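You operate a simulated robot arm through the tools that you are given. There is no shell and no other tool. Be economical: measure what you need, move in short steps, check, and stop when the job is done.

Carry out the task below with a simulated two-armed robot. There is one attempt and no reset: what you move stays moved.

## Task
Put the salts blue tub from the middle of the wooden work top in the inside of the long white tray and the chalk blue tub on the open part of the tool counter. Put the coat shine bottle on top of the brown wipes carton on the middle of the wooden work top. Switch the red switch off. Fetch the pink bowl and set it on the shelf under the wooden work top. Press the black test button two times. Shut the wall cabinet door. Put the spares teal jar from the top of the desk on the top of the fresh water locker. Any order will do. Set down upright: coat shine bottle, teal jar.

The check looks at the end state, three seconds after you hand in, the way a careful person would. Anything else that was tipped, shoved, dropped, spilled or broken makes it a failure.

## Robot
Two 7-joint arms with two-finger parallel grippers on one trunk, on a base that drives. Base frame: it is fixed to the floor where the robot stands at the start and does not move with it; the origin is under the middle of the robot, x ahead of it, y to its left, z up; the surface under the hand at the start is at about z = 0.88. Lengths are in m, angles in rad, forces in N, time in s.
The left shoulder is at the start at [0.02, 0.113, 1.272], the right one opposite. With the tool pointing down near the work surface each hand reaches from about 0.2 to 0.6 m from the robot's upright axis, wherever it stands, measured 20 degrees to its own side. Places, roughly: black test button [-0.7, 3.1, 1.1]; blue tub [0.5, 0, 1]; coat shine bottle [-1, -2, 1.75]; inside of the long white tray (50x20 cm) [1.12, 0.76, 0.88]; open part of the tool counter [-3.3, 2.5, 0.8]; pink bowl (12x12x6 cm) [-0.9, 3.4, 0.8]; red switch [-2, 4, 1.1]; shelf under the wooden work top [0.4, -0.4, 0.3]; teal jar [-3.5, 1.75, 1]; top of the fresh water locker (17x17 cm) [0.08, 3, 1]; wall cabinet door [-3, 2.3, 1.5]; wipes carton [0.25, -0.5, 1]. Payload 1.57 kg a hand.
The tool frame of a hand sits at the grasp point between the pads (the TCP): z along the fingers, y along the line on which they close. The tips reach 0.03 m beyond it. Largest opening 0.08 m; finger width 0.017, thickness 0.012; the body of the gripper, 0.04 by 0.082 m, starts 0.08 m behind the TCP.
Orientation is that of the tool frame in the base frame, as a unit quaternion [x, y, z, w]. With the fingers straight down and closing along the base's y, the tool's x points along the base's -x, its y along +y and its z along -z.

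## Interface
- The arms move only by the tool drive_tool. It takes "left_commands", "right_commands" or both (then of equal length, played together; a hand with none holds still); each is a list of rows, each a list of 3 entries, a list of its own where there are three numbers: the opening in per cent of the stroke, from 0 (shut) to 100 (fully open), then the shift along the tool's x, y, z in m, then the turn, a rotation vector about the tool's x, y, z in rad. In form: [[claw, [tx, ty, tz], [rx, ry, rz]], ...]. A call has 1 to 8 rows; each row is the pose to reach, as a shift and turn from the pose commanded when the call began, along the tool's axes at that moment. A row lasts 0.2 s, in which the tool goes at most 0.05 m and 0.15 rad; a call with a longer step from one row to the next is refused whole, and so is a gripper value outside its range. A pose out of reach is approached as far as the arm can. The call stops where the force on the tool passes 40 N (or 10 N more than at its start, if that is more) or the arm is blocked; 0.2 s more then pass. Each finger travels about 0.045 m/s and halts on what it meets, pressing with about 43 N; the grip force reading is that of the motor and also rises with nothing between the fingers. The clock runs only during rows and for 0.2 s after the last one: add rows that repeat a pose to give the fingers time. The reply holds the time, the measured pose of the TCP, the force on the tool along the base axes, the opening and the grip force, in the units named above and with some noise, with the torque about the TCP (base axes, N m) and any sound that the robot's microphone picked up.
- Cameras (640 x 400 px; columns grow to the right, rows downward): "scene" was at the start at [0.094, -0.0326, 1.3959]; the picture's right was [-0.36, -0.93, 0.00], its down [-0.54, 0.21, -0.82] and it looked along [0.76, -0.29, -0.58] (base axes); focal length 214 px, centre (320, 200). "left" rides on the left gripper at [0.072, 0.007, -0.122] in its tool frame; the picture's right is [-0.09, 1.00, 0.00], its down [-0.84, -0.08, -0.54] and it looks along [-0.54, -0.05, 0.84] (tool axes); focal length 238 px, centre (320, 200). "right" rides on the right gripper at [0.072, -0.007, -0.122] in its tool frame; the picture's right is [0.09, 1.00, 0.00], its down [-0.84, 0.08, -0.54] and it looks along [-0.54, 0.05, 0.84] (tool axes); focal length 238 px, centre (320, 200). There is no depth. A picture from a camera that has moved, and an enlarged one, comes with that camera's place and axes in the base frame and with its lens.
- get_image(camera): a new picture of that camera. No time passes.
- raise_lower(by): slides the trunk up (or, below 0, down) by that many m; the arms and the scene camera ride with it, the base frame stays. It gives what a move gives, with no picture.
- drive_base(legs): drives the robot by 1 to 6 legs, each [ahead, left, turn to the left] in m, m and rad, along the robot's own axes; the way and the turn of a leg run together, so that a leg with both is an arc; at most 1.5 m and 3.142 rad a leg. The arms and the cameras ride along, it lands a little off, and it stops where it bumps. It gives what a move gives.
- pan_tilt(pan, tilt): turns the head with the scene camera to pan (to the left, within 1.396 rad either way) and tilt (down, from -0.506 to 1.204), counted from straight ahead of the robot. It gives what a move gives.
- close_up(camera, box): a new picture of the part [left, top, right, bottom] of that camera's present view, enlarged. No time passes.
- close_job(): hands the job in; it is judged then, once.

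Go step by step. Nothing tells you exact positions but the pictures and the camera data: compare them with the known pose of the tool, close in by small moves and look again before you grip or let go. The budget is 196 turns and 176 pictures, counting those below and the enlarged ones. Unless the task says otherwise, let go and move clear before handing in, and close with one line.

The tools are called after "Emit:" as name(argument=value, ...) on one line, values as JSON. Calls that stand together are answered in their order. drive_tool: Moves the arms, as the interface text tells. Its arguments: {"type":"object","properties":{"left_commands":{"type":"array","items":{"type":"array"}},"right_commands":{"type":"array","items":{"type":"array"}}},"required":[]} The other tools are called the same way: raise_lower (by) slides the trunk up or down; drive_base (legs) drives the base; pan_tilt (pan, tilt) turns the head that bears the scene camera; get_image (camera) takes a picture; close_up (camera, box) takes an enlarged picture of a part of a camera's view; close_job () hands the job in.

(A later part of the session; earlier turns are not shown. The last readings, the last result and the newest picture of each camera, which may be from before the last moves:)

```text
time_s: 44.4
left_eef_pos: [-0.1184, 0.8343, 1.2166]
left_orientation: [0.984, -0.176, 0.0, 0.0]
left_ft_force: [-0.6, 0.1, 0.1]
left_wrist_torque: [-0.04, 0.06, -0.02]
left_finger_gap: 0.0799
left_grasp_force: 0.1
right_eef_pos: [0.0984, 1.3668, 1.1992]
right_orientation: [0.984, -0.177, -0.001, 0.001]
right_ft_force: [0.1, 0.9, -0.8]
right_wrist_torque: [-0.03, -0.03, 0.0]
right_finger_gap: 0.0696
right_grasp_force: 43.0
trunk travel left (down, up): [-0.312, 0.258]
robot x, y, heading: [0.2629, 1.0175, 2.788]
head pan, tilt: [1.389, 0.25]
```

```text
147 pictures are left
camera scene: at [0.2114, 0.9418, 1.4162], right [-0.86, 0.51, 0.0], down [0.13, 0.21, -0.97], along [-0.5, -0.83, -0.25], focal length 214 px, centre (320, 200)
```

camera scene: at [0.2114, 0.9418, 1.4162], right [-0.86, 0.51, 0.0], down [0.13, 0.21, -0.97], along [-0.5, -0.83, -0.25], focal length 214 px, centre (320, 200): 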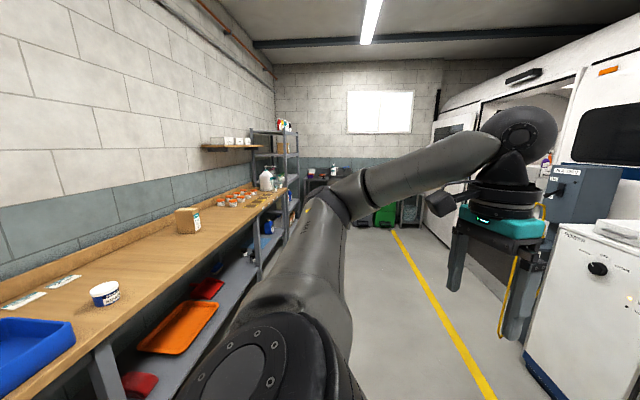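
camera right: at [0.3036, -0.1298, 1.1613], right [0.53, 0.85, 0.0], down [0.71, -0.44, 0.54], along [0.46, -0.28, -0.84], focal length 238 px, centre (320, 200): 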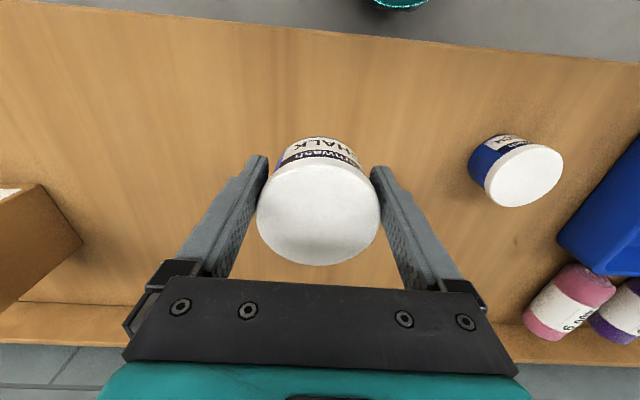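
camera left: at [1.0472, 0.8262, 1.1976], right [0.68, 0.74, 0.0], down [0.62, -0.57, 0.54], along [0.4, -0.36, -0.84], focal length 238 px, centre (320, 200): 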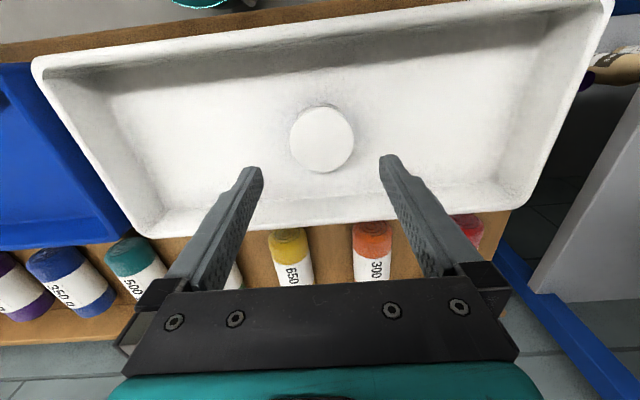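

Room layout: the work table runs along one wall, and the trailer with lockers runs parallel opposite, with its doorway beyond them. I'll drive down the aisle toward the doorway.

Emit:
drive_base(legs=[[0, 0, 1.275], [1.2, -0.1, 0], [1.2, -0.15, 0]])

Emit:
pan_tilt(pan=-1.2, tilt=0.35)

Emit:
get_image(camera="scene")

Emit:
pan_tilt(pan=0.3, tilt=0.25)

Emit:
get_image(camera="scene")

```text
time_s: 59.5
left_eef_pos: [-1.2311, -1.2293, 1.2142]
left_orientation: [0.88, 0.476, 0.0, 0.0]
left_ft_force: [-0.6, -0.4, -0.2]
left_wrist_torque: [-0.01, 0.01, -0.03]
left_finger_gap: 0.08
left_grasp_force: 0.0
right_eef_pos: [-1.7013, -0.9007, 1.2006]
right_orientation: [0.879, 0.476, 0.002, 0.001]
right_ft_force: [-0.5, -0.1, -0.8]
right_wrist_torque: [0.01, 0.02, -0.01]
right_finger_gap: 0.0689
right_grasp_force: 42.9
trunk travel left (down, up): [-0.312, 0.258]
robot x, y, heading: [-1.3286, -0.8137, -2.152]
head pan, tilt: [1.389, 0.25]
```

```text
time_s: 61.8
left_eef_pos: [-1.2315, -1.2295, 1.2147]
left_orientation: [0.88, 0.475, 0.0, -0.001]
left_ft_force: [0.1, 0.4, 0.2]
left_wrist_torque: [-0.04, 0.06, 0.0]
left_finger_gap: 0.08
left_grasp_force: 0.1
right_eef_pos: [-1.7014, -0.8992, 1.1994]
right_orientation: [0.88, 0.476, 0.001, 0.002]
right_ft_force: [0.1, 0.4, -1.0]
right_wrist_torque: [0.02, -0.03, -0.03]
right_finger_gap: 0.0685
right_grasp_force: 43.0
trunk travel left (down, up): [-0.312, 0.258]
robot x, y, heading: [-1.3226, -0.812, -2.149]
head pan, tilt: [-1.201, 0.351]
```

```text
146 pictures are left
camera scene: at [-1.4208, -0.8029, 1.4068], right [0.21, 0.98, 0.0], down [0.34, -0.07, -0.94], along [-0.92, 0.19, -0.34], focal length 214 px, centre (320, 200)
```

scene: 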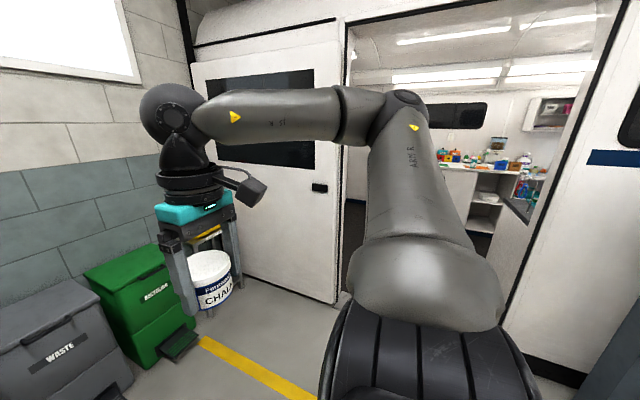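

```text
time_s: 63.4
left_eef_pos: [-1.2314, -1.23, 1.2152]
left_orientation: [0.88, 0.475, 0.0, 0.0]
left_ft_force: [0.1, 1.6, 0.0]
left_wrist_torque: [0.02, 0.01, 0.02]
left_finger_gap: 0.0798
left_grasp_force: 0.2
right_eef_pos: [-1.701, -0.8995, 1.1995]
right_orientation: [0.88, 0.475, 0.001, 0.002]
right_ft_force: [-0.6, -0.8, -0.9]
right_wrist_torque: [0.01, 0.03, 0.0]
right_finger_gap: 0.0687
right_grasp_force: 42.4
trunk travel left (down, up): [-0.312, 0.258]
robot x, y, heading: [-1.3277, -0.8126, -2.151]
head pan, tilt: [0.3, 0.25]
```

```text
145 pictures are left
camera scene: at [-1.3555, -0.9119, 1.4162], right [-0.96, 0.28, 0.0], down [0.07, 0.24, -0.97], along [-0.27, -0.93, -0.25], focal length 214 px, centre (320, 200)
```

scene: 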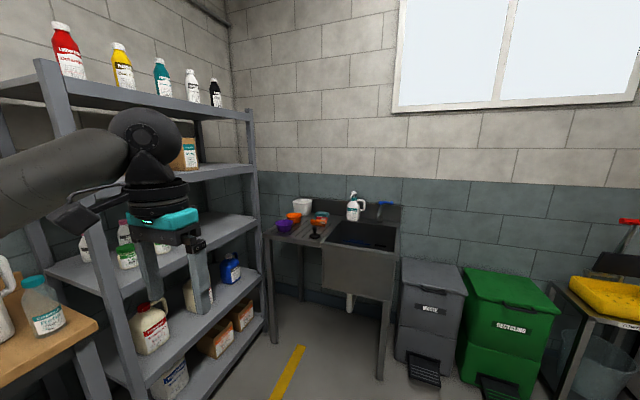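

The doorway is about 1.2 m wide and centred near u≈-1.35. I'll turn to face it and approach for a look inside.

Emit:
drive_base(legs=[[0, 0, -1.639], [0.5, -0.1, 0]])

Emit:
pan_tilt(pan=0.0, tilt=0.3)

Emit:
get_image(camera="scene")

```text
time_s: 70.5
left_eef_pos: [-2.094, -0.4678, 1.2149]
left_orientation: [0.945, -0.326, 0.0, 0.0]
left_ft_force: [0.4, -0.2, 1.2]
left_wrist_torque: [0.02, -0.03, -0.02]
left_finger_gap: 0.08
left_grasp_force: 0.1
right_eef_pos: [-1.7259, -0.0293, 1.2007]
right_orientation: [0.945, -0.326, -0.001, 0.001]
right_ft_force: [0.3, 0.4, -1.3]
right_wrist_torque: [-0.03, -0.05, 0.02]
right_finger_gap: 0.0679
right_grasp_force: 42.8
trunk travel left (down, up): [-0.312, 0.258]
robot x, y, heading: [-1.6709, -0.4125, 2.484]
head pan, tilt: [0.3, 0.25]
```

```text
time_s: 71.3
left_eef_pos: [-2.0941, -0.4694, 1.2149]
left_orientation: [0.945, -0.327, 0.001, 0.0]
left_ft_force: [-0.1, -0.2, -0.5]
left_wrist_torque: [0.03, -0.04, -0.01]
left_finger_gap: 0.0801
left_grasp_force: 0.2
right_eef_pos: [-1.7249, -0.0296, 1.1994]
right_orientation: [0.945, -0.326, -0.001, 0.002]
right_ft_force: [0.0, 0.0, -0.9]
right_wrist_torque: [-0.04, -0.01, 0.01]
right_finger_gap: 0.0679
right_grasp_force: 42.7
trunk travel left (down, up): [-0.312, 0.258]
robot x, y, heading: [-1.6756, -0.4071, 2.477]
head pan, tilt: [0.0, 0.3]
```

```text
144 pictures are left
camera scene: at [-1.7504, -0.3476, 1.4115], right [0.62, 0.79, 0.0], down [0.23, -0.18, -0.96], along [-0.75, 0.59, -0.3], focal length 214 px, centre (320, 200)
```

scene: 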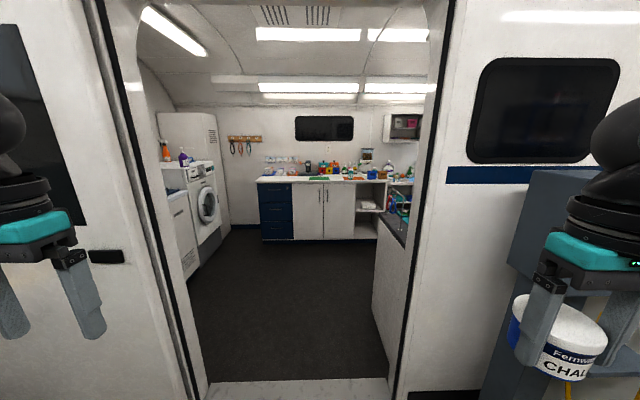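

The interior shows a counter along the back wall. The right gripper reading crept from 0.070 to 0.068, so I'll check the tub before moving in.

Emit:
get_image(camera="right")

Emit:
close_up(camera="scene", box=[240, 100, 440, 250])

```text
143 pictures are left
camera right: at [-1.667, -0.0679, 1.322], right [-0.54, -0.84, 0.0], down [-0.7, 0.46, 0.54], along [-0.46, 0.29, -0.84], focal length 238 px, centre (320, 200)
```

right: 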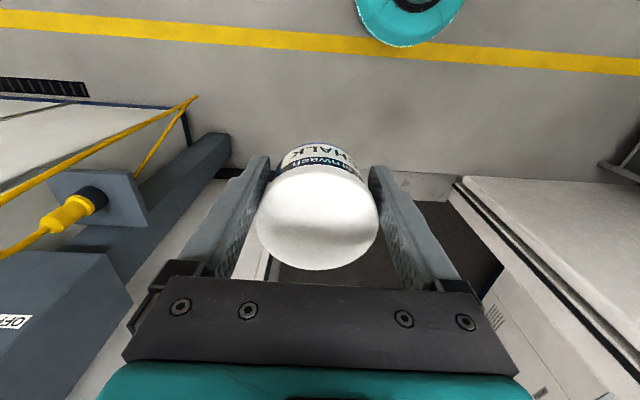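

```text
2.67 times, centred on (340, 175) of scene
camera zoom: at [-1.7504, -0.3476, 1.4115], right [0.62, 0.79, 0.0], down [0.23, -0.18, -0.96], along [-0.75, 0.59, -0.3], focal length 572 px, centre (267, 267)
```

zoom: 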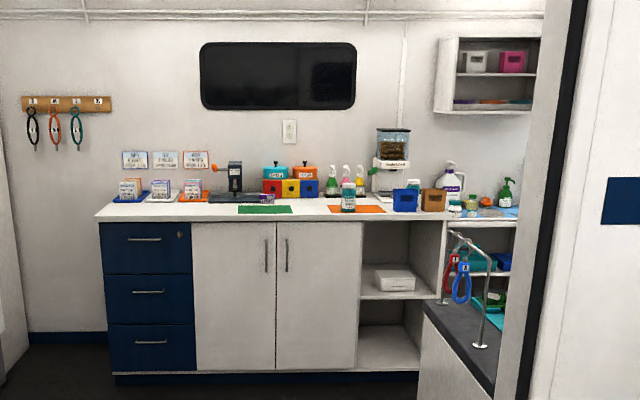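

The tub is still held. The teal jar is likely the one standing at the front of the back counter, and the open cabinet is further right. I'll drive in 1.1 m.

Emit:
drive_base(legs=[[1.1, 0.1, 0]])

Emit:
pan_tilt(pan=-0.4, tilt=0.4)

Emit:
get_image(camera="scene")

Emit:
get_image(camera="right")

```text
time_s: 77.1
left_eef_pos: [-3.0464, 0.1789, 1.2144]
left_orientation: [0.941, -0.337, 0.001, -0.001]
left_ft_force: [0.7, 0.3, -0.5]
left_wrist_torque: [-0.02, -0.01, 0.01]
left_finger_gap: 0.0799
left_grasp_force: 0.0
right_eef_pos: [-2.6671, 0.6083, 1.2]
right_orientation: [0.941, -0.339, 0.0, 0.002]
right_ft_force: [-0.1, 0.2, -2.5]
right_wrist_torque: [0.0, 0.01, -0.06]
right_finger_gap: 0.0672
right_grasp_force: 43.1
trunk travel left (down, up): [-0.312, 0.258]
robot x, y, heading: [-2.623, 0.2214, 2.454]
head pan, tilt: [0.0, 0.3]
```

```text
time_s: 78.0
left_eef_pos: [-3.047, 0.1786, 1.2149]
left_orientation: [0.941, -0.338, 0.0, 0.001]
left_ft_force: [-0.2, -0.1, -0.5]
left_wrist_torque: [-0.01, -0.04, 0.02]
left_finger_gap: 0.0801
left_grasp_force: 0.0
right_eef_pos: [-2.6647, 0.6098, 1.2002]
right_orientation: [0.941, -0.339, -0.001, 0.001]
right_ft_force: [0.2, -1.3, -1.2]
right_wrist_torque: [0.0, -0.03, 0.0]
right_finger_gap: 0.0675
right_grasp_force: 42.9
trunk travel left (down, up): [-0.312, 0.258]
robot x, y, heading: [-2.6228, 0.2246, 2.451]
head pan, tilt: [-0.4, 0.4]
```

```text
141 pictures are left
camera scene: at [-2.6699, 0.3136, 1.4022], right [0.89, 0.46, 0.0], down [0.18, -0.34, -0.92], along [-0.43, 0.82, -0.39], focal length 214 px, centre (320, 200)
```

scene: 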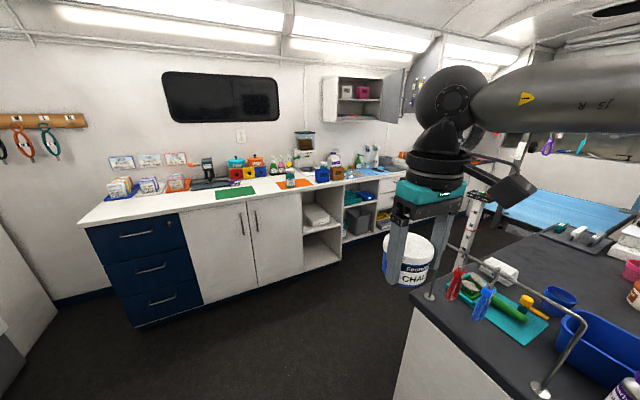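

```text
140 pictures are left
camera right: at [-2.6085, 0.5683, 1.322], right [-0.56, -0.83, 0.0], down [-0.69, 0.47, 0.54], along [-0.45, 0.3, -0.84], focal length 238 px, centre (320, 200)
```

right: 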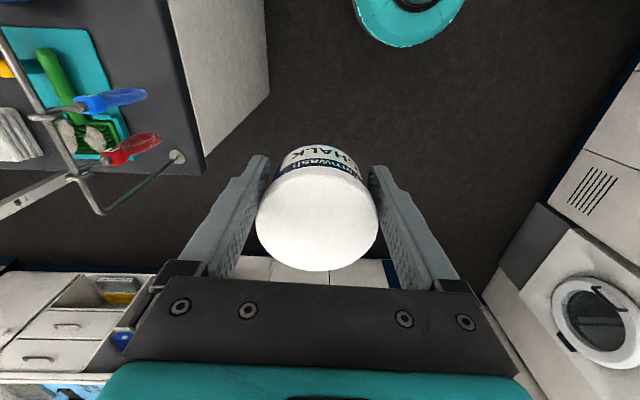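

I'll zoom in on the counter to find the jar, the cabinet and the open area.

Emit:
close_up(camera="scene", box=[210, 120, 330, 195])

Emit:
close_up(camera="scene", box=[300, 60, 460, 220])

```text
5.33 times, centred on (270, 158) of scene
camera zoom: at [-2.6699, 0.3136, 1.4022], right [0.89, 0.46, 0.0], down [0.18, -0.34, -0.92], along [-0.43, 0.82, -0.39], focal length 1144 px, centre (587, 427)
```

zoom: 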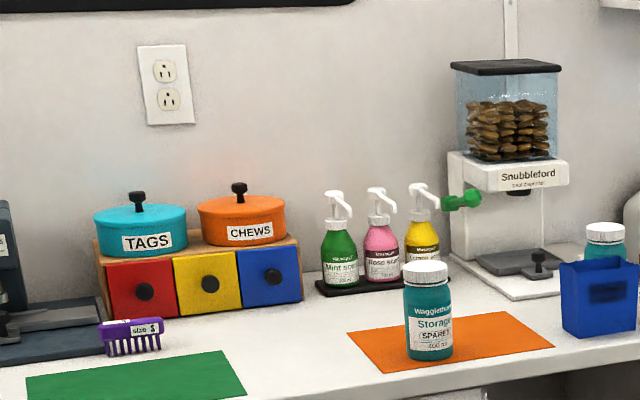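

```text
2.50 times, centred on (380, 140) of scene
camera zoom: at [-2.6699, 0.3136, 1.4022], right [0.89, 0.46, 0.0], down [0.18, -0.34, -0.92], along [-0.43, 0.82, -0.39], focal length 536 px, centre (170, 350)
```

zoom: 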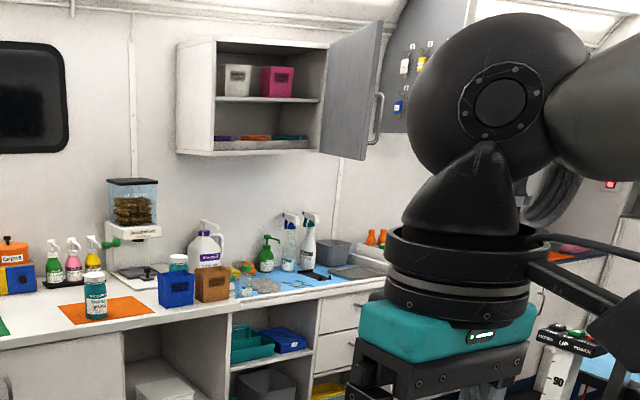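

SPARES jar found on the orange mat, and the cabinet door is hinged on its right side, standing open. I'll drive up to the desk and shift right.

Emit:
drive_base(legs=[[0, 0, 0.042], [0.75, 0, 0], [0, -0.55, 0]])

Emit:
pan_tilt(pan=0, tilt=0.6)

Emit:
get_image(camera="scene")

Emit:
get_image(camera="left")

```text
time_s: 85.3
left_eef_pos: [-3.3106, 1.0467, 1.2151]
left_orientation: [0.951, -0.309, 0.0, 0.0]
left_ft_force: [0.5, 0.6, -0.6]
left_wrist_torque: [0.0, 0.0, 0.0]
left_finger_gap: 0.0801
left_grasp_force: 0.1
right_eef_pos: [-2.9588, 1.5011, 1.201]
right_orientation: [0.951, -0.308, -0.002, 0.002]
right_ft_force: [-0.5, 1.4, -1.5]
right_wrist_torque: [-0.02, -0.04, -0.02]
right_finger_gap: 0.0664
right_grasp_force: 43.1
trunk travel left (down, up): [-0.312, 0.258]
robot x, y, heading: [-2.892, 1.121, 2.515]
head pan, tilt: [-0.4, 0.4]
```

```text
time_s: 86.1
left_eef_pos: [-3.3111, 1.0471, 1.2145]
left_orientation: [0.951, -0.308, 0.0, 0.0]
left_ft_force: [-0.7, 1.0, 0.6]
left_wrist_torque: [0.04, 0.0, 0.0]
left_finger_gap: 0.0799
left_grasp_force: 0.2
right_eef_pos: [-2.9586, 1.5003, 1.2007]
right_orientation: [0.951, -0.309, -0.002, 0.002]
right_ft_force: [-0.8, -0.4, -2.0]
right_wrist_torque: [0.0, 0.03, 0.01]
right_finger_gap: 0.0665
right_grasp_force: 43.0
trunk travel left (down, up): [-0.312, 0.258]
robot x, y, heading: [-2.8907, 1.122, 2.513]
head pan, tilt: [0.0, 0.6]
```

```text
137 pictures are left
camera scene: at [-2.9682, 1.1784, 1.384], right [0.59, 0.81, 0.0], down [0.46, -0.33, -0.83], along [-0.67, 0.49, -0.56], focal length 214 px, centre (320, 200)
```

scene: 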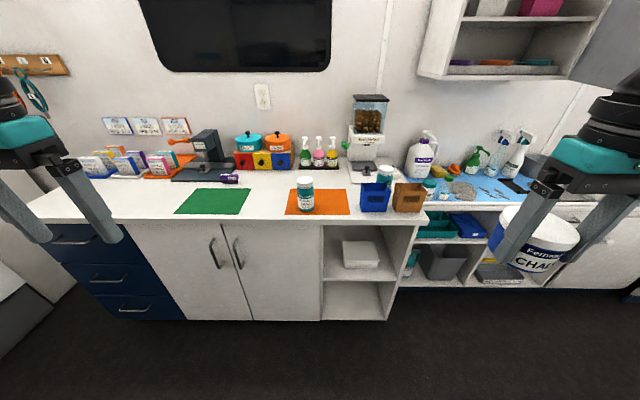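

```text
136 pictures are left
camera left: at [-3.2572, 0.9999, 1.3372], right [-0.66, -0.75, 0.0], down [-0.63, 0.55, 0.54], along [-0.41, 0.36, -0.84], focal length 238 px, centre (320, 200)
```

left: 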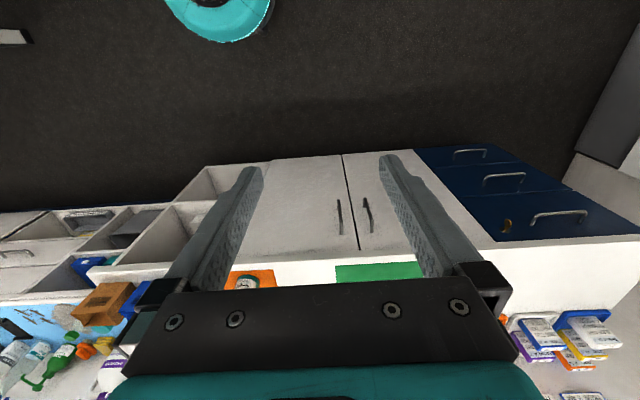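

The jar sits about 0.755 m ahead and 0.055 m left on a desk at z≈0.89. I'll drive closer and bring it into left-hand reach.

Emit:
drive_base(legs=[[0.27, -0.1, -0.02]])

Emit:
pan_tilt(pan=0, tilt=0.7)

Emit:
get_image(camera="scene")

Emit:
get_image(camera="left")

```text
time_s: 88.1
left_eef_pos: [-3.4683, 1.2927, 1.2149]
left_orientation: [0.948, -0.318, 0.0, 0.0]
left_ft_force: [0.2, 0.3, -0.6]
left_wrist_torque: [-0.03, 0.01, -0.01]
left_finger_gap: 0.08
left_grasp_force: 0.1
right_eef_pos: [-3.1087, 1.7386, 1.2007]
right_orientation: [0.948, -0.318, -0.001, 0.002]
right_ft_force: [-0.1, 1.5, -0.5]
right_wrist_torque: [-0.03, -0.02, 0.0]
right_finger_gap: 0.0662
right_grasp_force: 43.3
trunk travel left (down, up): [-0.312, 0.258]
robot x, y, heading: [-3.0507, 1.3595, 2.498]
head pan, tilt: [0.0, 0.6]
```

```text
time_s: 88.8
left_eef_pos: [-3.4683, 1.2919, 1.2155]
left_orientation: [0.948, -0.318, 0.0, -0.001]
left_ft_force: [-0.3, -0.5, 0.4]
left_wrist_torque: [0.01, 0.02, 0.01]
left_finger_gap: 0.0797
left_grasp_force: 0.1
right_eef_pos: [-3.1072, 1.7378, 1.2005]
right_orientation: [0.948, -0.319, -0.001, 0.001]
right_ft_force: [0.8, 0.4, -1.7]
right_wrist_torque: [-0.01, -0.03, -0.02]
right_finger_gap: 0.0662
right_grasp_force: 43.2
trunk travel left (down, up): [-0.312, 0.258]
robot x, y, heading: [-3.0463, 1.3566, 2.496]
head pan, tilt: [0.0, 0.7]
```

```text
135 pictures are left
camera scene: at [-3.1199, 1.4138, 1.3754], right [0.6, 0.8, 0.0], down [0.51, -0.39, -0.77], along [-0.61, 0.46, -0.64], focal length 214 px, centre (320, 200)
```

scene: 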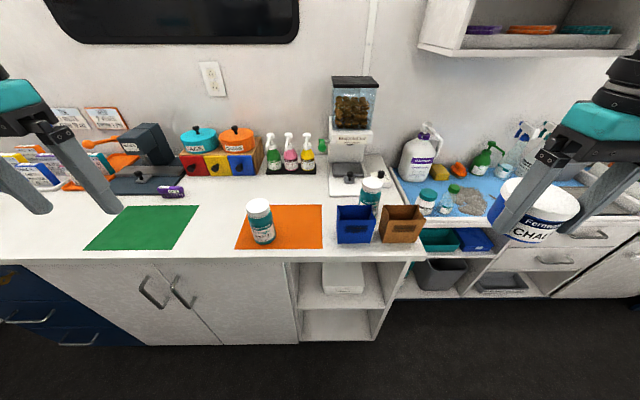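

```text
134 pictures are left
camera left: at [-3.4149, 1.2428, 1.3372], right [-0.67, -0.74, 0.0], down [-0.62, 0.57, 0.54], along [-0.4, 0.36, -0.84], focal length 238 px, centre (320, 200)
```

left: 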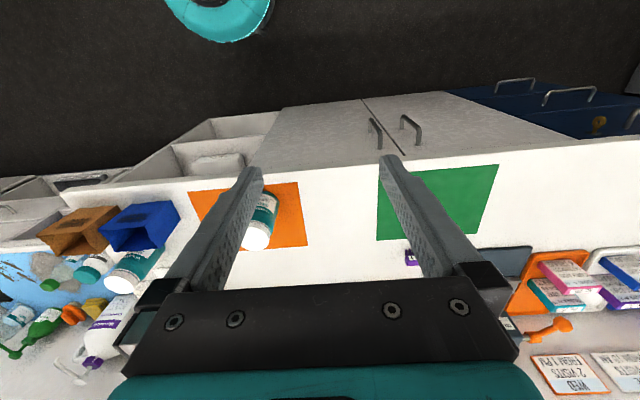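

SPARES jar is at about f=0.497, l=0.165 in the robot frame, with the lid top near z=1.01. I'll move the left hand above it.

Emit:
drive_tool(left_commands=[[100, [-0.033, -0.023, 0.017], [0, 0, 0]], [100, [-0.066, -0.046, 0.034], [0, 0, 0]], [100, [-0.1, -0.07, 0.052], [0, 0, 0]], [100, [-0.133, -0.093, 0.07], [0, 0, 0]], [100, [-0.166, -0.117, 0.088], [0, 0, 0]], [100, [-0.199, -0.14, 0.105], [0, 0, 0]], [100, [-0.199, -0.14, 0.105], [0, 0, 0]]])

Emit:
get_image(camera="left")

Emit:
get_image(camera="right")

```text
time_s: 90.4
left_eef_pos: [-3.5415, 1.5275, 1.1111]
left_orientation: [0.948, -0.317, 0.001, 0.0]
left_ft_force: [0.1, -0.4, 0.5]
left_wrist_torque: [0.0, -0.01, -0.02]
left_finger_gap: 0.0799
left_grasp_force: 0.1
right_eef_pos: [-3.1074, 1.7374, 1.2]
right_orientation: [0.948, -0.318, -0.001, 0.001]
right_ft_force: [0.1, -0.8, -1.5]
right_wrist_torque: [-0.04, -0.04, 0.04]
right_finger_gap: 0.0659
right_grasp_force: 42.8
trunk travel left (down, up): [-0.312, 0.258]
robot x, y, heading: [-3.0435, 1.3595, 2.498]
head pan, tilt: [0.0, 0.7]
```

```text
133 pictures are left
camera left: at [-3.4873, 1.4792, 1.2328], right [-0.67, -0.74, 0.0], down [-0.62, 0.57, 0.54], along [-0.4, 0.37, -0.84], focal length 238 px, centre (320, 200)
```

left: 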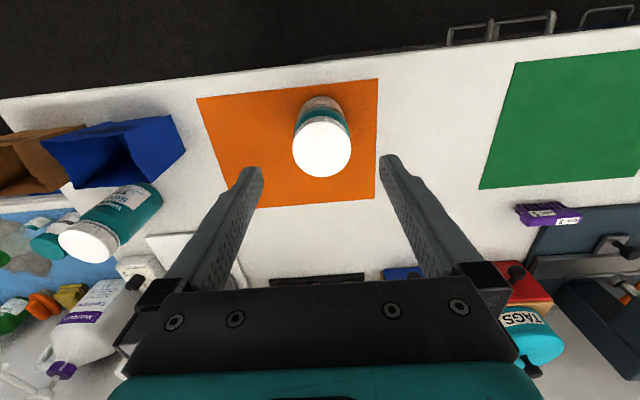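

```text
132 pictures are left
camera right: at [-3.0483, 1.6995, 1.3222], right [-0.53, -0.85, 0.0], down [-0.71, 0.44, 0.54], along [-0.46, 0.28, -0.84], focal length 238 px, centre (320, 200)
```

right: 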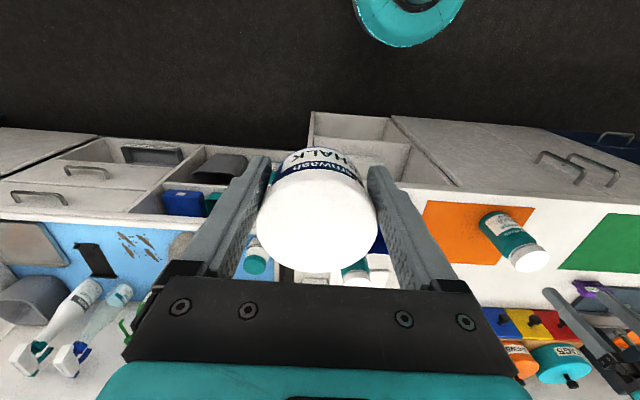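

The chalk tub is creeping in the grip, so it gets priority. I'll raise the trunk, shift right and inspect the tool counter.

Emit:
raise_lower(by=0.08)

Emit:
drive_base(legs=[[0, -0.5, 0]])

Emit:
pan_tilt(pan=-0.4, tilt=0.7)

Emit:
get_image(camera="scene")

Emit:
get_image(camera="right")

```text
time_s: 91.5
left_eef_pos: [-3.5406, 1.5286, 1.1907]
left_orientation: [0.948, -0.318, -0.001, 0.0]
left_ft_force: [0.6, 0.6, -1.2]
left_wrist_torque: [-0.03, -0.01, 0.0]
left_finger_gap: 0.0801
left_grasp_force: 0.0
right_eef_pos: [-3.108, 1.7385, 1.2806]
right_orientation: [0.948, -0.317, -0.001, 0.0]
right_ft_force: [0.7, -0.1, -0.8]
right_wrist_torque: [-0.03, -0.01, -0.05]
right_finger_gap: 0.066
right_grasp_force: 43.2
trunk travel left (down, up): [-0.392, 0.178]
robot x, y, heading: [-3.048, 1.3585, 2.49]
head pan, tilt: [0.0, 0.7]
```

```text
time_s: 93.8
left_eef_pos: [-3.3263, 1.8102, 1.1915]
left_orientation: [0.95, -0.311, -0.001, 0.002]
left_ft_force: [1.9, 0.4, 0.2]
left_wrist_torque: [-0.01, 0.11, 0.0]
left_finger_gap: 0.0802
left_grasp_force: 0.1
right_eef_pos: [-2.8936, 2.0212, 1.2786]
right_orientation: [0.952, -0.307, 0.003, 0.004]
right_ft_force: [1.6, 1.6, -1.0]
right_wrist_torque: [-0.06, 0.07, -0.03]
right_finger_gap: 0.0657
right_grasp_force: 43.2
trunk travel left (down, up): [-0.392, 0.178]
robot x, y, heading: [-2.8331, 1.6446, 2.505]
head pan, tilt: [0.0, 0.7]
stopped in leg 1: the force on the tool passed its limit at 46 N (the readings are from after the stop); the commanded pose is now the measured one
```

```text
time_s: 94.6
left_eef_pos: [-3.3301, 1.8077, 1.1916]
left_orientation: [0.95, -0.311, 0.001, 0.0]
left_ft_force: [0.3, -0.6, -0.5]
left_wrist_torque: [-0.02, 0.0, -0.02]
left_finger_gap: 0.0801
left_grasp_force: 0.0
right_eef_pos: [-2.8979, 2.0195, 1.2797]
right_orientation: [0.952, -0.307, 0.005, 0.002]
right_ft_force: [-0.4, -0.9, -1.8]
right_wrist_torque: [-0.01, 0.03, 0.01]
right_finger_gap: 0.0655
right_grasp_force: 42.9
trunk travel left (down, up): [-0.392, 0.178]
robot x, y, heading: [-2.8321, 1.6424, 2.505]
head pan, tilt: [-0.4, 0.7]
```

```text
131 pictures are left
camera scene: at [-2.8821, 1.7216, 1.4554], right [0.86, 0.51, 0.0], down [0.33, -0.55, -0.76], along [-0.39, 0.66, -0.64], focal length 214 px, centre (320, 200)
```

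scene: 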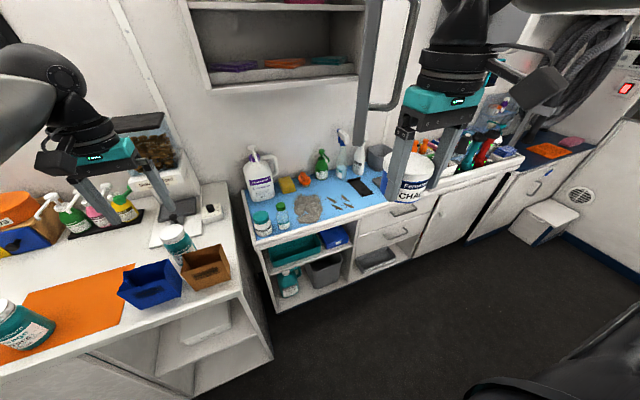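

```text
130 pictures are left
camera right: at [-2.8379, 1.9834, 1.4019], right [-0.51, -0.86, 0.0], down [-0.73, 0.43, 0.54], along [-0.46, 0.27, -0.84], focal length 238 px, centre (320, 200)
```

right: 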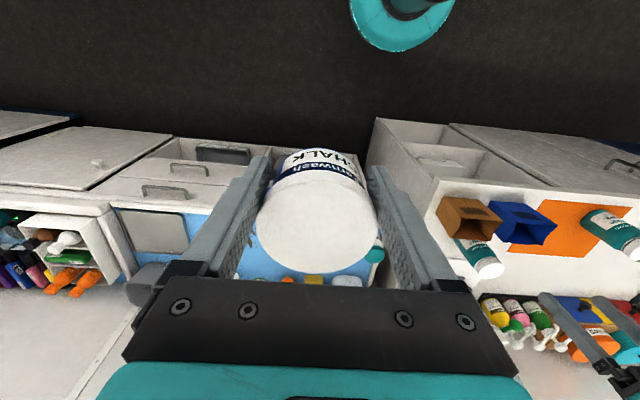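

The right hand brushed the open cabinet door's edge, and nothing fell. I'll back off slightly and zoom in on the tool counter for the open area.

Emit:
close_up(camera="scene", box=[230, 130, 430, 280])

Emit:
drive_base(legs=[[-0.12, 0.03, 0]])

Emit:
pan_tilt(pan=-0.5, tilt=0.4)

Emit:
get_image(camera="scene")

```text
2.67 times, centred on (330, 205) of scene
camera zoom: at [-2.8821, 1.7216, 1.4554], right [0.86, 0.51, 0.0], down [0.33, -0.55, -0.76], along [-0.39, 0.66, -0.64], focal length 572 px, centre (293, 187)
```

zoom: 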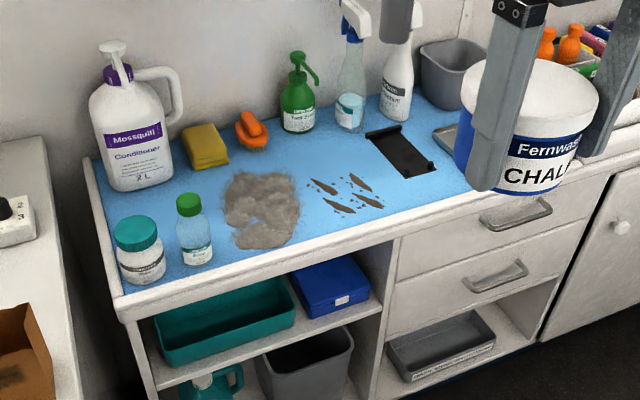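

```text
time_s: 95.9
left_eef_pos: [-3.25, 1.7102, 1.1901]
left_orientation: [0.951, -0.31, 0.0, 0.0]
left_ft_force: [-0.6, -0.5, -0.3]
left_wrist_torque: [0.02, 0.01, 0.01]
left_finger_gap: 0.0799
left_grasp_force: 0.1
right_eef_pos: [-2.8167, 1.923, 1.2793]
right_orientation: [0.951, -0.308, 0.004, 0.003]
right_ft_force: [-0.4, -0.5, -1.9]
right_wrist_torque: [0.02, 0.02, -0.04]
right_finger_gap: 0.0658
right_grasp_force: 42.9
trunk travel left (down, up): [-0.392, 0.178]
robot x, y, heading: [-2.7558, 1.546, 2.507]
head pan, tilt: [-0.4, 0.7]
```

```text
time_s: 96.7
left_eef_pos: [-3.2493, 1.7109, 1.1912]
left_orientation: [0.951, -0.31, 0.001, 0.001]
left_ft_force: [0.4, -0.1, 0.5]
left_wrist_torque: [0.0, 0.02, 0.01]
left_finger_gap: 0.0802
left_grasp_force: 0.0
right_eef_pos: [-2.818, 1.9231, 1.2793]
right_orientation: [0.951, -0.308, 0.004, 0.003]
right_ft_force: [-0.3, 0.6, -0.9]
right_wrist_torque: [-0.03, -0.03, 0.01]
right_finger_gap: 0.0652
right_grasp_force: 43.0
trunk travel left (down, up): [-0.392, 0.178]
robot x, y, heading: [-2.7581, 1.5474, 2.508]
head pan, tilt: [-0.499, 0.4]
```

```text
128 pictures are left
camera scene: at [-2.7983, 1.6366, 1.4822], right [0.91, 0.42, 0.0], down [0.16, -0.35, -0.92], along [-0.39, 0.83, -0.39], focal length 214 px, centre (320, 200)
```

scene: 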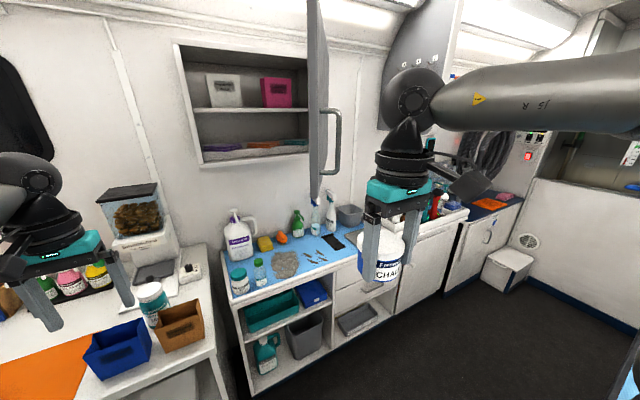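

The door stands out at about 90° and blocks the counter. I'll close it first: tuck the left hand, drive right past the door's edge and look back at it.

Emit:
drive_tool(left_commands=[[100, [0.045, 0, 0], [0, 0, 0]], [100, [0.09, 0, 0], [0, 0, 0]], [100, [0.135, 0, 0], [0, 0, 0]], [100, [0.18, 0.02, 0], [0, 0, 0]], [100, [0.21, 0.04, 0], [0, 0, 0]]])

Emit:
drive_base(legs=[[0, -0.75, -0.015]])

Emit:
pan_tilt(pan=0.3, tilt=0.3)

Emit:
get_image(camera="scene")

```text
time_s: 97.9
left_eef_pos: [-3.1016, 1.5518, 1.1954]
left_orientation: [0.951, -0.31, 0.0, 0.0]
left_ft_force: [0.1, 0.1, -0.4]
left_wrist_torque: [0.05, 0.02, -0.01]
left_finger_gap: 0.0801
left_grasp_force: 0.1
right_eef_pos: [-2.8174, 1.9213, 1.2806]
right_orientation: [0.952, -0.307, 0.003, 0.002]
right_ft_force: [-0.3, 0.2, -1.6]
right_wrist_torque: [0.01, -0.02, -0.01]
right_finger_gap: 0.0655
right_grasp_force: 43.6
trunk travel left (down, up): [-0.392, 0.178]
robot x, y, heading: [-2.751, 1.5456, 2.504]
head pan, tilt: [-0.499, 0.4]
```

```text
time_s: 100.5
left_eef_pos: [-2.8869, 1.8844, 1.1946]
left_orientation: [0.952, -0.307, 0.0, -0.001]
left_ft_force: [-1.1, -0.4, -1.1]
left_wrist_torque: [0.11, -0.04, 0.01]
left_finger_gap: 0.0799
left_grasp_force: 0.0
right_eef_pos: [-2.6045, 2.2568, 1.2788]
right_orientation: [0.953, -0.304, 0.004, 0.003]
right_ft_force: [-1.8, -1.3, -0.7]
right_wrist_torque: [0.01, -0.09, 0.0]
right_finger_gap: 0.0654
right_grasp_force: 42.7
trunk travel left (down, up): [-0.392, 0.178]
robot x, y, heading: [-2.5343, 1.8825, 2.514]
head pan, tilt: [-0.499, 0.4]
stopped in leg 1: the robot was blocked; the commanded pose is now the measured one
```

```text
time_s: 101.6
left_eef_pos: [-2.884, 1.886, 1.1955]
left_orientation: [0.951, -0.308, -0.001, 0.0]
left_ft_force: [0.1, 0.4, 0.5]
left_wrist_torque: [-0.03, 0.01, -0.02]
left_finger_gap: 0.0804
left_grasp_force: 0.0
right_eef_pos: [-2.6028, 2.2598, 1.2785]
right_orientation: [0.953, -0.304, 0.004, 0.005]
right_ft_force: [0.4, -0.2, -1.2]
right_wrist_torque: [-0.01, 0.0, 0.01]
right_finger_gap: 0.0651
right_grasp_force: 43.3
trunk travel left (down, up): [-0.392, 0.178]
robot x, y, heading: [-2.5329, 1.8831, 2.515]
head pan, tilt: [0.3, 0.3]
```

```text
127 pictures are left
camera scene: at [-2.6297, 1.9192, 1.4915], right [0.32, 0.95, 0.0], down [0.28, -0.1, -0.96], along [-0.9, 0.31, -0.3], focal length 214 px, centre (320, 200)
```

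scene: 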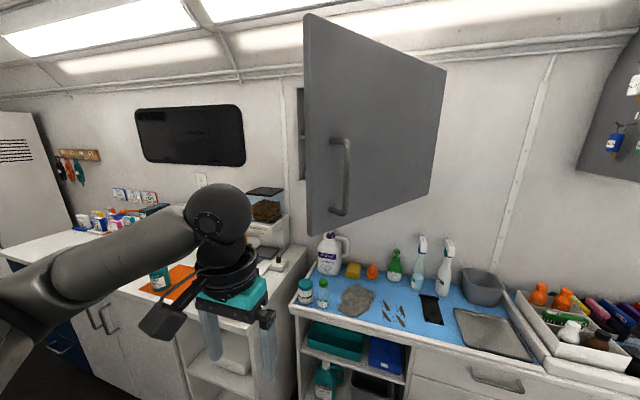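

The door is hinged at its right and open about 55°, so pushing forward on its outer face will close it. Something blocked the base on the right, so I'll check that side while raising the left hand to door height.

Emit:
drive_tool(left_commands=[[60, [0, 0, -0.045], [0, 0, 0]], [20, [0, 0, -0.09], [0, 0, 0]], [0, [0, 0, -0.135], [0, 0, 0]], [0, [0, 0, -0.18], [0, 0, 0]], [0, [0, 0, -0.22], [0, 0, 0]]])

Emit:
pan_tilt(pan=-1.2, tilt=0.6)

Emit:
get_image(camera="scene")

Emit:
get_image(camera="left")

```text
time_s: 102.8
left_eef_pos: [-2.8841, 1.8858, 1.4189]
left_orientation: [0.951, -0.308, 0.001, -0.001]
left_ft_force: [1.2, -0.3, -0.7]
left_wrist_torque: [0.02, 0.03, -0.02]
left_finger_gap: 0.0
left_grasp_force: 12.2
right_eef_pos: [-2.603, 2.2606, 1.2783]
right_orientation: [0.953, -0.304, 0.005, 0.004]
right_ft_force: [-0.1, -0.7, -1.2]
right_wrist_torque: [-0.02, -0.02, 0.01]
right_finger_gap: 0.0649
right_grasp_force: 42.9
trunk travel left (down, up): [-0.392, 0.178]
robot x, y, heading: [-2.5354, 1.8806, 2.514]
head pan, tilt: [0.3, 0.3]
```

```text
time_s: 104.4
left_eef_pos: [-2.8839, 1.8862, 1.4186]
left_orientation: [0.951, -0.308, 0.0, 0.0]
left_ft_force: [1.1, 0.1, 0.0]
left_wrist_torque: [-0.09, 0.0, 0.04]
left_finger_gap: 0.0
left_grasp_force: 21.8
right_eef_pos: [-2.6033, 2.26, 1.2783]
right_orientation: [0.952, -0.305, 0.005, 0.004]
right_ft_force: [1.5, 0.0, -1.7]
right_wrist_torque: [0.01, 0.01, 0.01]
right_finger_gap: 0.0648
right_grasp_force: 43.1
trunk travel left (down, up): [-0.392, 0.178]
robot x, y, heading: [-2.5333, 1.8888, 2.513]
head pan, tilt: [-1.201, 0.6]
```

```text
126 pictures are left
camera scene: at [-2.5191, 1.9746, 1.464], right [0.97, -0.25, 0.0], down [-0.14, -0.55, -0.83], along [0.21, 0.8, -0.56], focal length 214 px, centre (320, 200)
```

scene: 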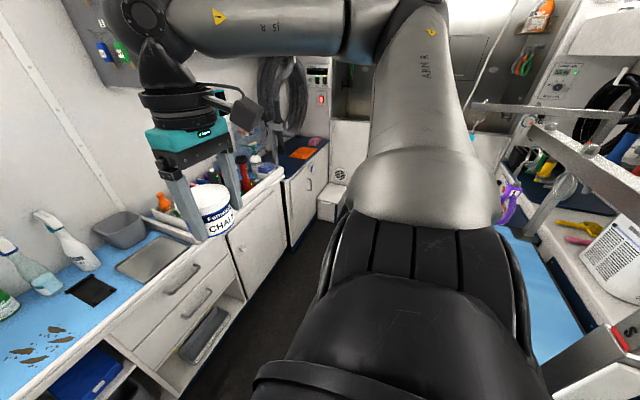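

```text
125 pictures are left
camera left: at [-2.8303, 1.8383, 1.5399], right [-0.66, -0.75, 0.0], down [-0.63, 0.55, 0.54], along [-0.41, 0.36, -0.84], focal length 238 px, centre (320, 200)
```

left: 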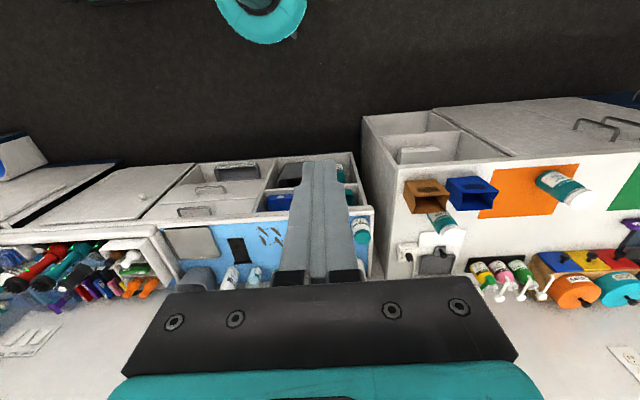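

The grooming-table arm is what blocked me on the right, so I'll stay clear of it. Next I'll shift the left fist right so it lands on the door's outer face, then verify.

Emit:
drive_tool(left_commands=[[0, [0, -0.045, 0], [0, 0, 0]], [0, [0, -0.09, 0], [0, 0, 0]], [0, [0, -0.13, 0], [0, 0, 0]]])

Emit:
pan_tilt(pan=0.2, tilt=0.1)

Emit:
get_image(camera="scene")

```text
time_s: 105.2
left_eef_pos: [-2.8075, 1.995, 1.4155]
left_orientation: [0.952, -0.308, 0.0, 0.0]
left_ft_force: [-0.1, 0.4, 0.3]
left_wrist_torque: [0.0, 0.03, 0.02]
left_finger_gap: 0.0
left_grasp_force: 21.2
right_eef_pos: [-2.6014, 2.2621, 1.2792]
right_orientation: [0.952, -0.306, 0.004, 0.005]
right_ft_force: [1.4, 1.1, -1.8]
right_wrist_torque: [-0.06, 0.03, -0.02]
right_finger_gap: 0.0644
right_grasp_force: 42.9
trunk travel left (down, up): [-0.392, 0.178]
robot x, y, heading: [-2.5302, 1.8819, 2.513]
head pan, tilt: [-1.201, 0.6]
```

```text
time_s: 106.8
left_eef_pos: [-2.8083, 1.9902, 1.4153]
left_orientation: [0.951, -0.308, 0.0, 0.0]
left_ft_force: [-0.4, 0.0, -0.4]
left_wrist_torque: [-0.01, 0.03, -0.03]
left_finger_gap: 0.0002
left_grasp_force: 21.6
right_eef_pos: [-2.603, 2.2594, 1.2777]
right_orientation: [0.952, -0.305, 0.005, 0.005]
right_ft_force: [0.7, 0.4, -1.2]
right_wrist_torque: [-0.05, -0.02, 0.0]
right_finger_gap: 0.0647
right_grasp_force: 43.2
trunk travel left (down, up): [-0.392, 0.178]
robot x, y, heading: [-2.5363, 1.8826, 2.509]
head pan, tilt: [0.201, 0.099]
```

```text
124 pictures are left
camera scene: at [-2.6252, 1.9272, 1.5101], right [0.41, 0.91, 0.0], down [0.09, -0.04, -0.99], along [-0.91, 0.41, -0.1], focal length 214 px, centre (320, 200)
```

scene: 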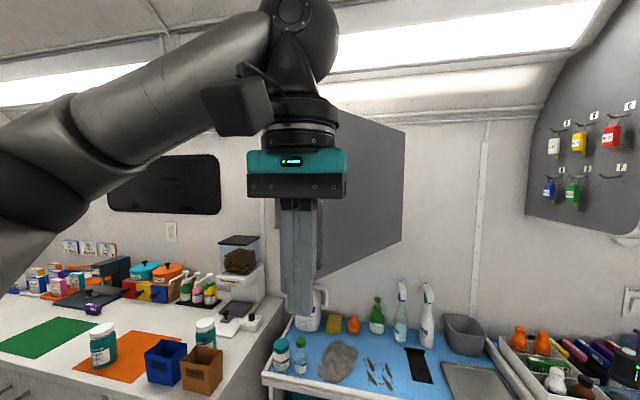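

The fist is in front of the door's outer face. I'll drive forward to push it.

Emit:
drive_base(legs=[[0.28, 0, 0]])

Emit:
pan_tilt(pan=0.0, tilt=0.3)

Emit:
get_image(camera="scene")

```text
time_s: 108.8
left_eef_pos: [-3.0382, 2.1584, 1.4142]
left_orientation: [0.951, -0.308, 0.0, 0.0]
left_ft_force: [0.4, 0.6, -0.6]
left_wrist_torque: [0.02, -0.04, -0.04]
left_finger_gap: 0.0
left_grasp_force: 21.3
right_eef_pos: [-2.8339, 2.4275, 1.2783]
right_orientation: [0.953, -0.304, 0.006, 0.004]
right_ft_force: [-0.7, 0.4, -1.4]
right_wrist_torque: [-0.04, -0.01, -0.01]
right_finger_gap: 0.0644
right_grasp_force: 42.8
trunk travel left (down, up): [-0.392, 0.178]
robot x, y, heading: [-2.7643, 2.0537, 2.516]
head pan, tilt: [0.201, 0.099]
```

```text
time_s: 109.5
left_eef_pos: [-3.0379, 2.1567, 1.4151]
left_orientation: [0.951, -0.308, 0.0, 0.001]
left_ft_force: [-0.9, -0.8, -1.0]
left_wrist_torque: [-0.01, 0.01, 0.02]
left_finger_gap: 0.0002
left_grasp_force: 21.7
right_eef_pos: [-2.8316, 2.4257, 1.2787]
right_orientation: [0.953, -0.304, 0.004, 0.004]
right_ft_force: [-0.1, -0.6, -1.0]
right_wrist_torque: [-0.01, -0.03, 0.0]
right_finger_gap: 0.0644
right_grasp_force: 42.9
trunk travel left (down, up): [-0.392, 0.178]
robot x, y, heading: [-2.7677, 2.0541, 2.52]
head pan, tilt: [0.0, 0.3]
```

```text
123 pictures are left
camera scene: at [-2.8461, 2.1105, 1.4916], right [0.59, 0.81, 0.0], down [0.24, -0.17, -0.96], along [-0.77, 0.56, -0.29], focal length 214 px, centre (320, 200)
```

scene: 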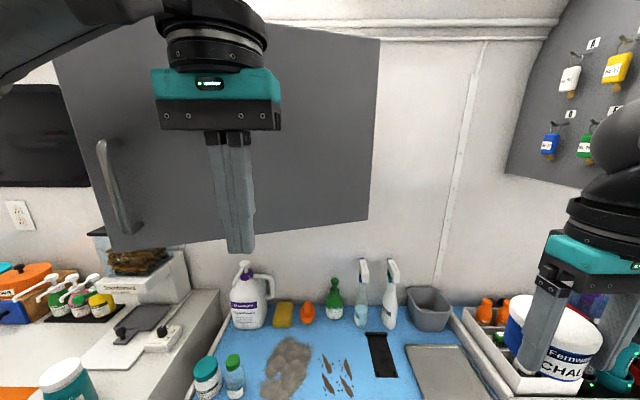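

The door is nearly shut. I'll continue pushing with the arm until it meets resistance.

Emit:
drive_tool(left_commands=[[0, [-0.03, 0, 0], [0, 0, 0]], [0, [-0.06, 0.02, 0], [0, 0, 0]], [0, [-0.09, 0.04, 0], [0, 0, 0]], [0, [-0.12, 0.05, 0], [0, 0, 0]], [0, [-0.15, 0.06, 0], [0, 0, 0]], [0, [-0.18, 0.07, 0], [0, 0, 0]]])

Emit:
get_image(camera="scene")

```text
time_s: 110.9
left_eef_pos: [-3.2244, 2.2074, 1.4134]
left_orientation: [0.951, -0.309, 0.0, 0.0]
left_ft_force: [0.0, 0.1, 0.9]
left_wrist_torque: [0.0, -0.01, 0.0]
left_finger_gap: 0.0001
left_grasp_force: 21.3
right_eef_pos: [-2.8329, 2.4264, 1.278]
right_orientation: [0.953, -0.304, 0.004, 0.004]
right_ft_force: [-0.1, 0.1, -0.3]
right_wrist_torque: [-0.05, -0.06, 0.01]
right_finger_gap: 0.0642
right_grasp_force: 42.7
trunk travel left (down, up): [-0.392, 0.178]
robot x, y, heading: [-2.764, 2.0494, 2.517]
head pan, tilt: [0.0, 0.3]
```

```text
122 pictures are left
camera scene: at [-2.8471, 2.1116, 1.4914], right [0.59, 0.81, 0.0], down [0.24, -0.17, -0.95], along [-0.77, 0.56, -0.3], focal length 214 px, centre (320, 200)
```

scene: 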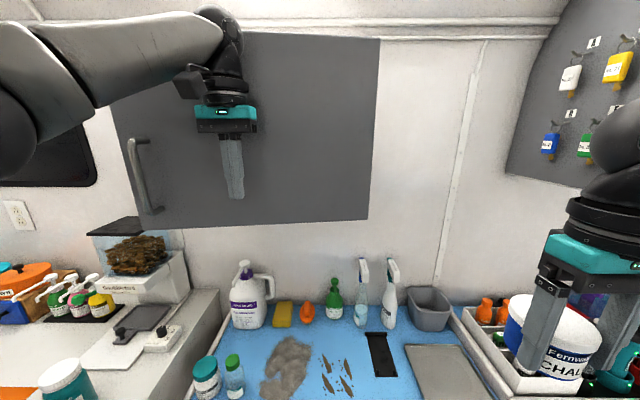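

The door is moving smoothly. I'll keep pushing until it seats.

Emit:
drive_tool(left_commands=[[0, [-0.02, 0.01, 0], [0, 0, 0]], [0, [-0.04, 0.02, 0], [0, 0, 0]], [0, [-0.06, 0.03, 0], [0, 0, 0]], [0, [-0.08, 0.04, 0], [0, 0, 0]], [0, [-0.1, 0.05, 0], [0, 0, 0]], [0, [-0.12, 0.05, 0], [0, 0, 0]]])

Emit:
get_image(camera="scene")

```text
time_s: 112.3
left_eef_pos: [-3.2884, 2.207, 1.3975]
left_orientation: [0.951, -0.308, 0.0, -0.002]
left_ft_force: [0.2, -0.4, 0.3]
left_wrist_torque: [0.0, 0.01, 0.0]
left_finger_gap: 0.0
left_grasp_force: 21.1
left hand out of reach, approached as far as the arm can: row 3, 4, 5, 6
right_eef_pos: [-2.8331, 2.4257, 1.279]
right_orientation: [0.953, -0.304, 0.004, 0.005]
right_ft_force: [0.4, 1.6, -1.5]
right_wrist_torque: [-0.02, -0.03, 0.02]
right_finger_gap: 0.0643
right_grasp_force: 43.2
trunk travel left (down, up): [-0.392, 0.178]
robot x, y, heading: [-2.7654, 2.049, 2.509]
head pan, tilt: [0.0, 0.3]
```

```text
121 pictures are left
camera scene: at [-2.8472, 2.1106, 1.4914], right [0.59, 0.81, 0.0], down [0.24, -0.17, -0.96], along [-0.77, 0.56, -0.3], focal length 214 px, centre (320, 200)
```

scene: 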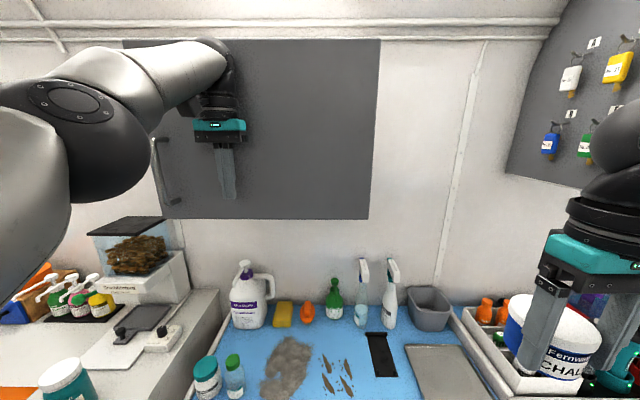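

It's almost flush, and the arm is at its limit, so I'll nudge the base forward 0.1 m.

Emit:
drive_base(legs=[[0.08, 0, 0]])

Emit:
get_image(camera="scene")

Emit:
get_image(camera="right")

```text
time_s: 113.1
left_eef_pos: [-3.288, 2.2092, 1.4022]
left_orientation: [0.95, -0.312, 0.011, 0.003]
left_ft_force: [24.2, -17.6, -4.3]
left_wrist_torque: [1.79, 2.65, -0.19]
left_finger_gap: 0.0
left_grasp_force: 21.4
right_eef_pos: [-2.8426, 2.4325, 1.2805]
right_orientation: [0.953, -0.303, 0.002, 0.004]
right_ft_force: [-0.4, -1.1, -1.4]
right_wrist_torque: [0.0, -0.01, 0.02]
right_finger_gap: 0.0641
right_grasp_force: 43.2
trunk travel left (down, up): [-0.392, 0.178]
robot x, y, heading: [-2.7792, 2.0621, 2.518]
head pan, tilt: [0.0, 0.3]
stopped in leg 1: the force on the tool passed its limit at 106 N (the readings are from after the stop); the commanded pose is now the measured one
```

```text
120 pictures are left
camera scene: at [-2.8546, 2.1165, 1.492], right [0.58, 0.81, 0.0], down [0.24, -0.17, -0.96], along [-0.78, 0.56, -0.29], focal length 214 px, centre (320, 200)
```

scene: 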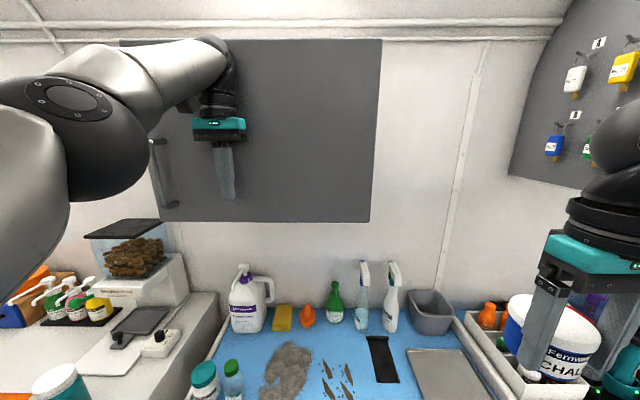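

```text
119 pictures are left
camera right: at [-2.7818, 2.3977, 1.4024], right [-0.5, -0.87, 0.01], down [-0.73, 0.42, 0.54], along [-0.47, 0.26, -0.84], focal length 238 px, centre (320, 200)
```

right: 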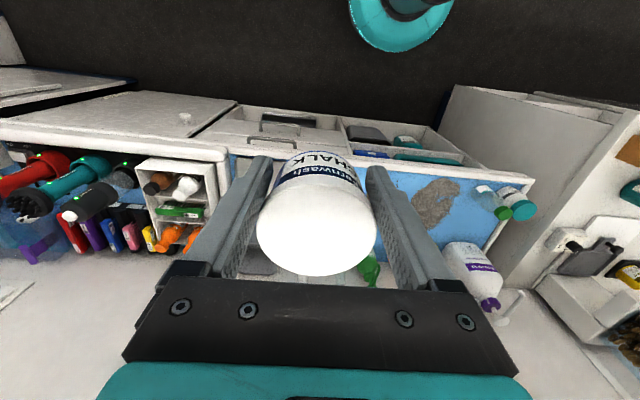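

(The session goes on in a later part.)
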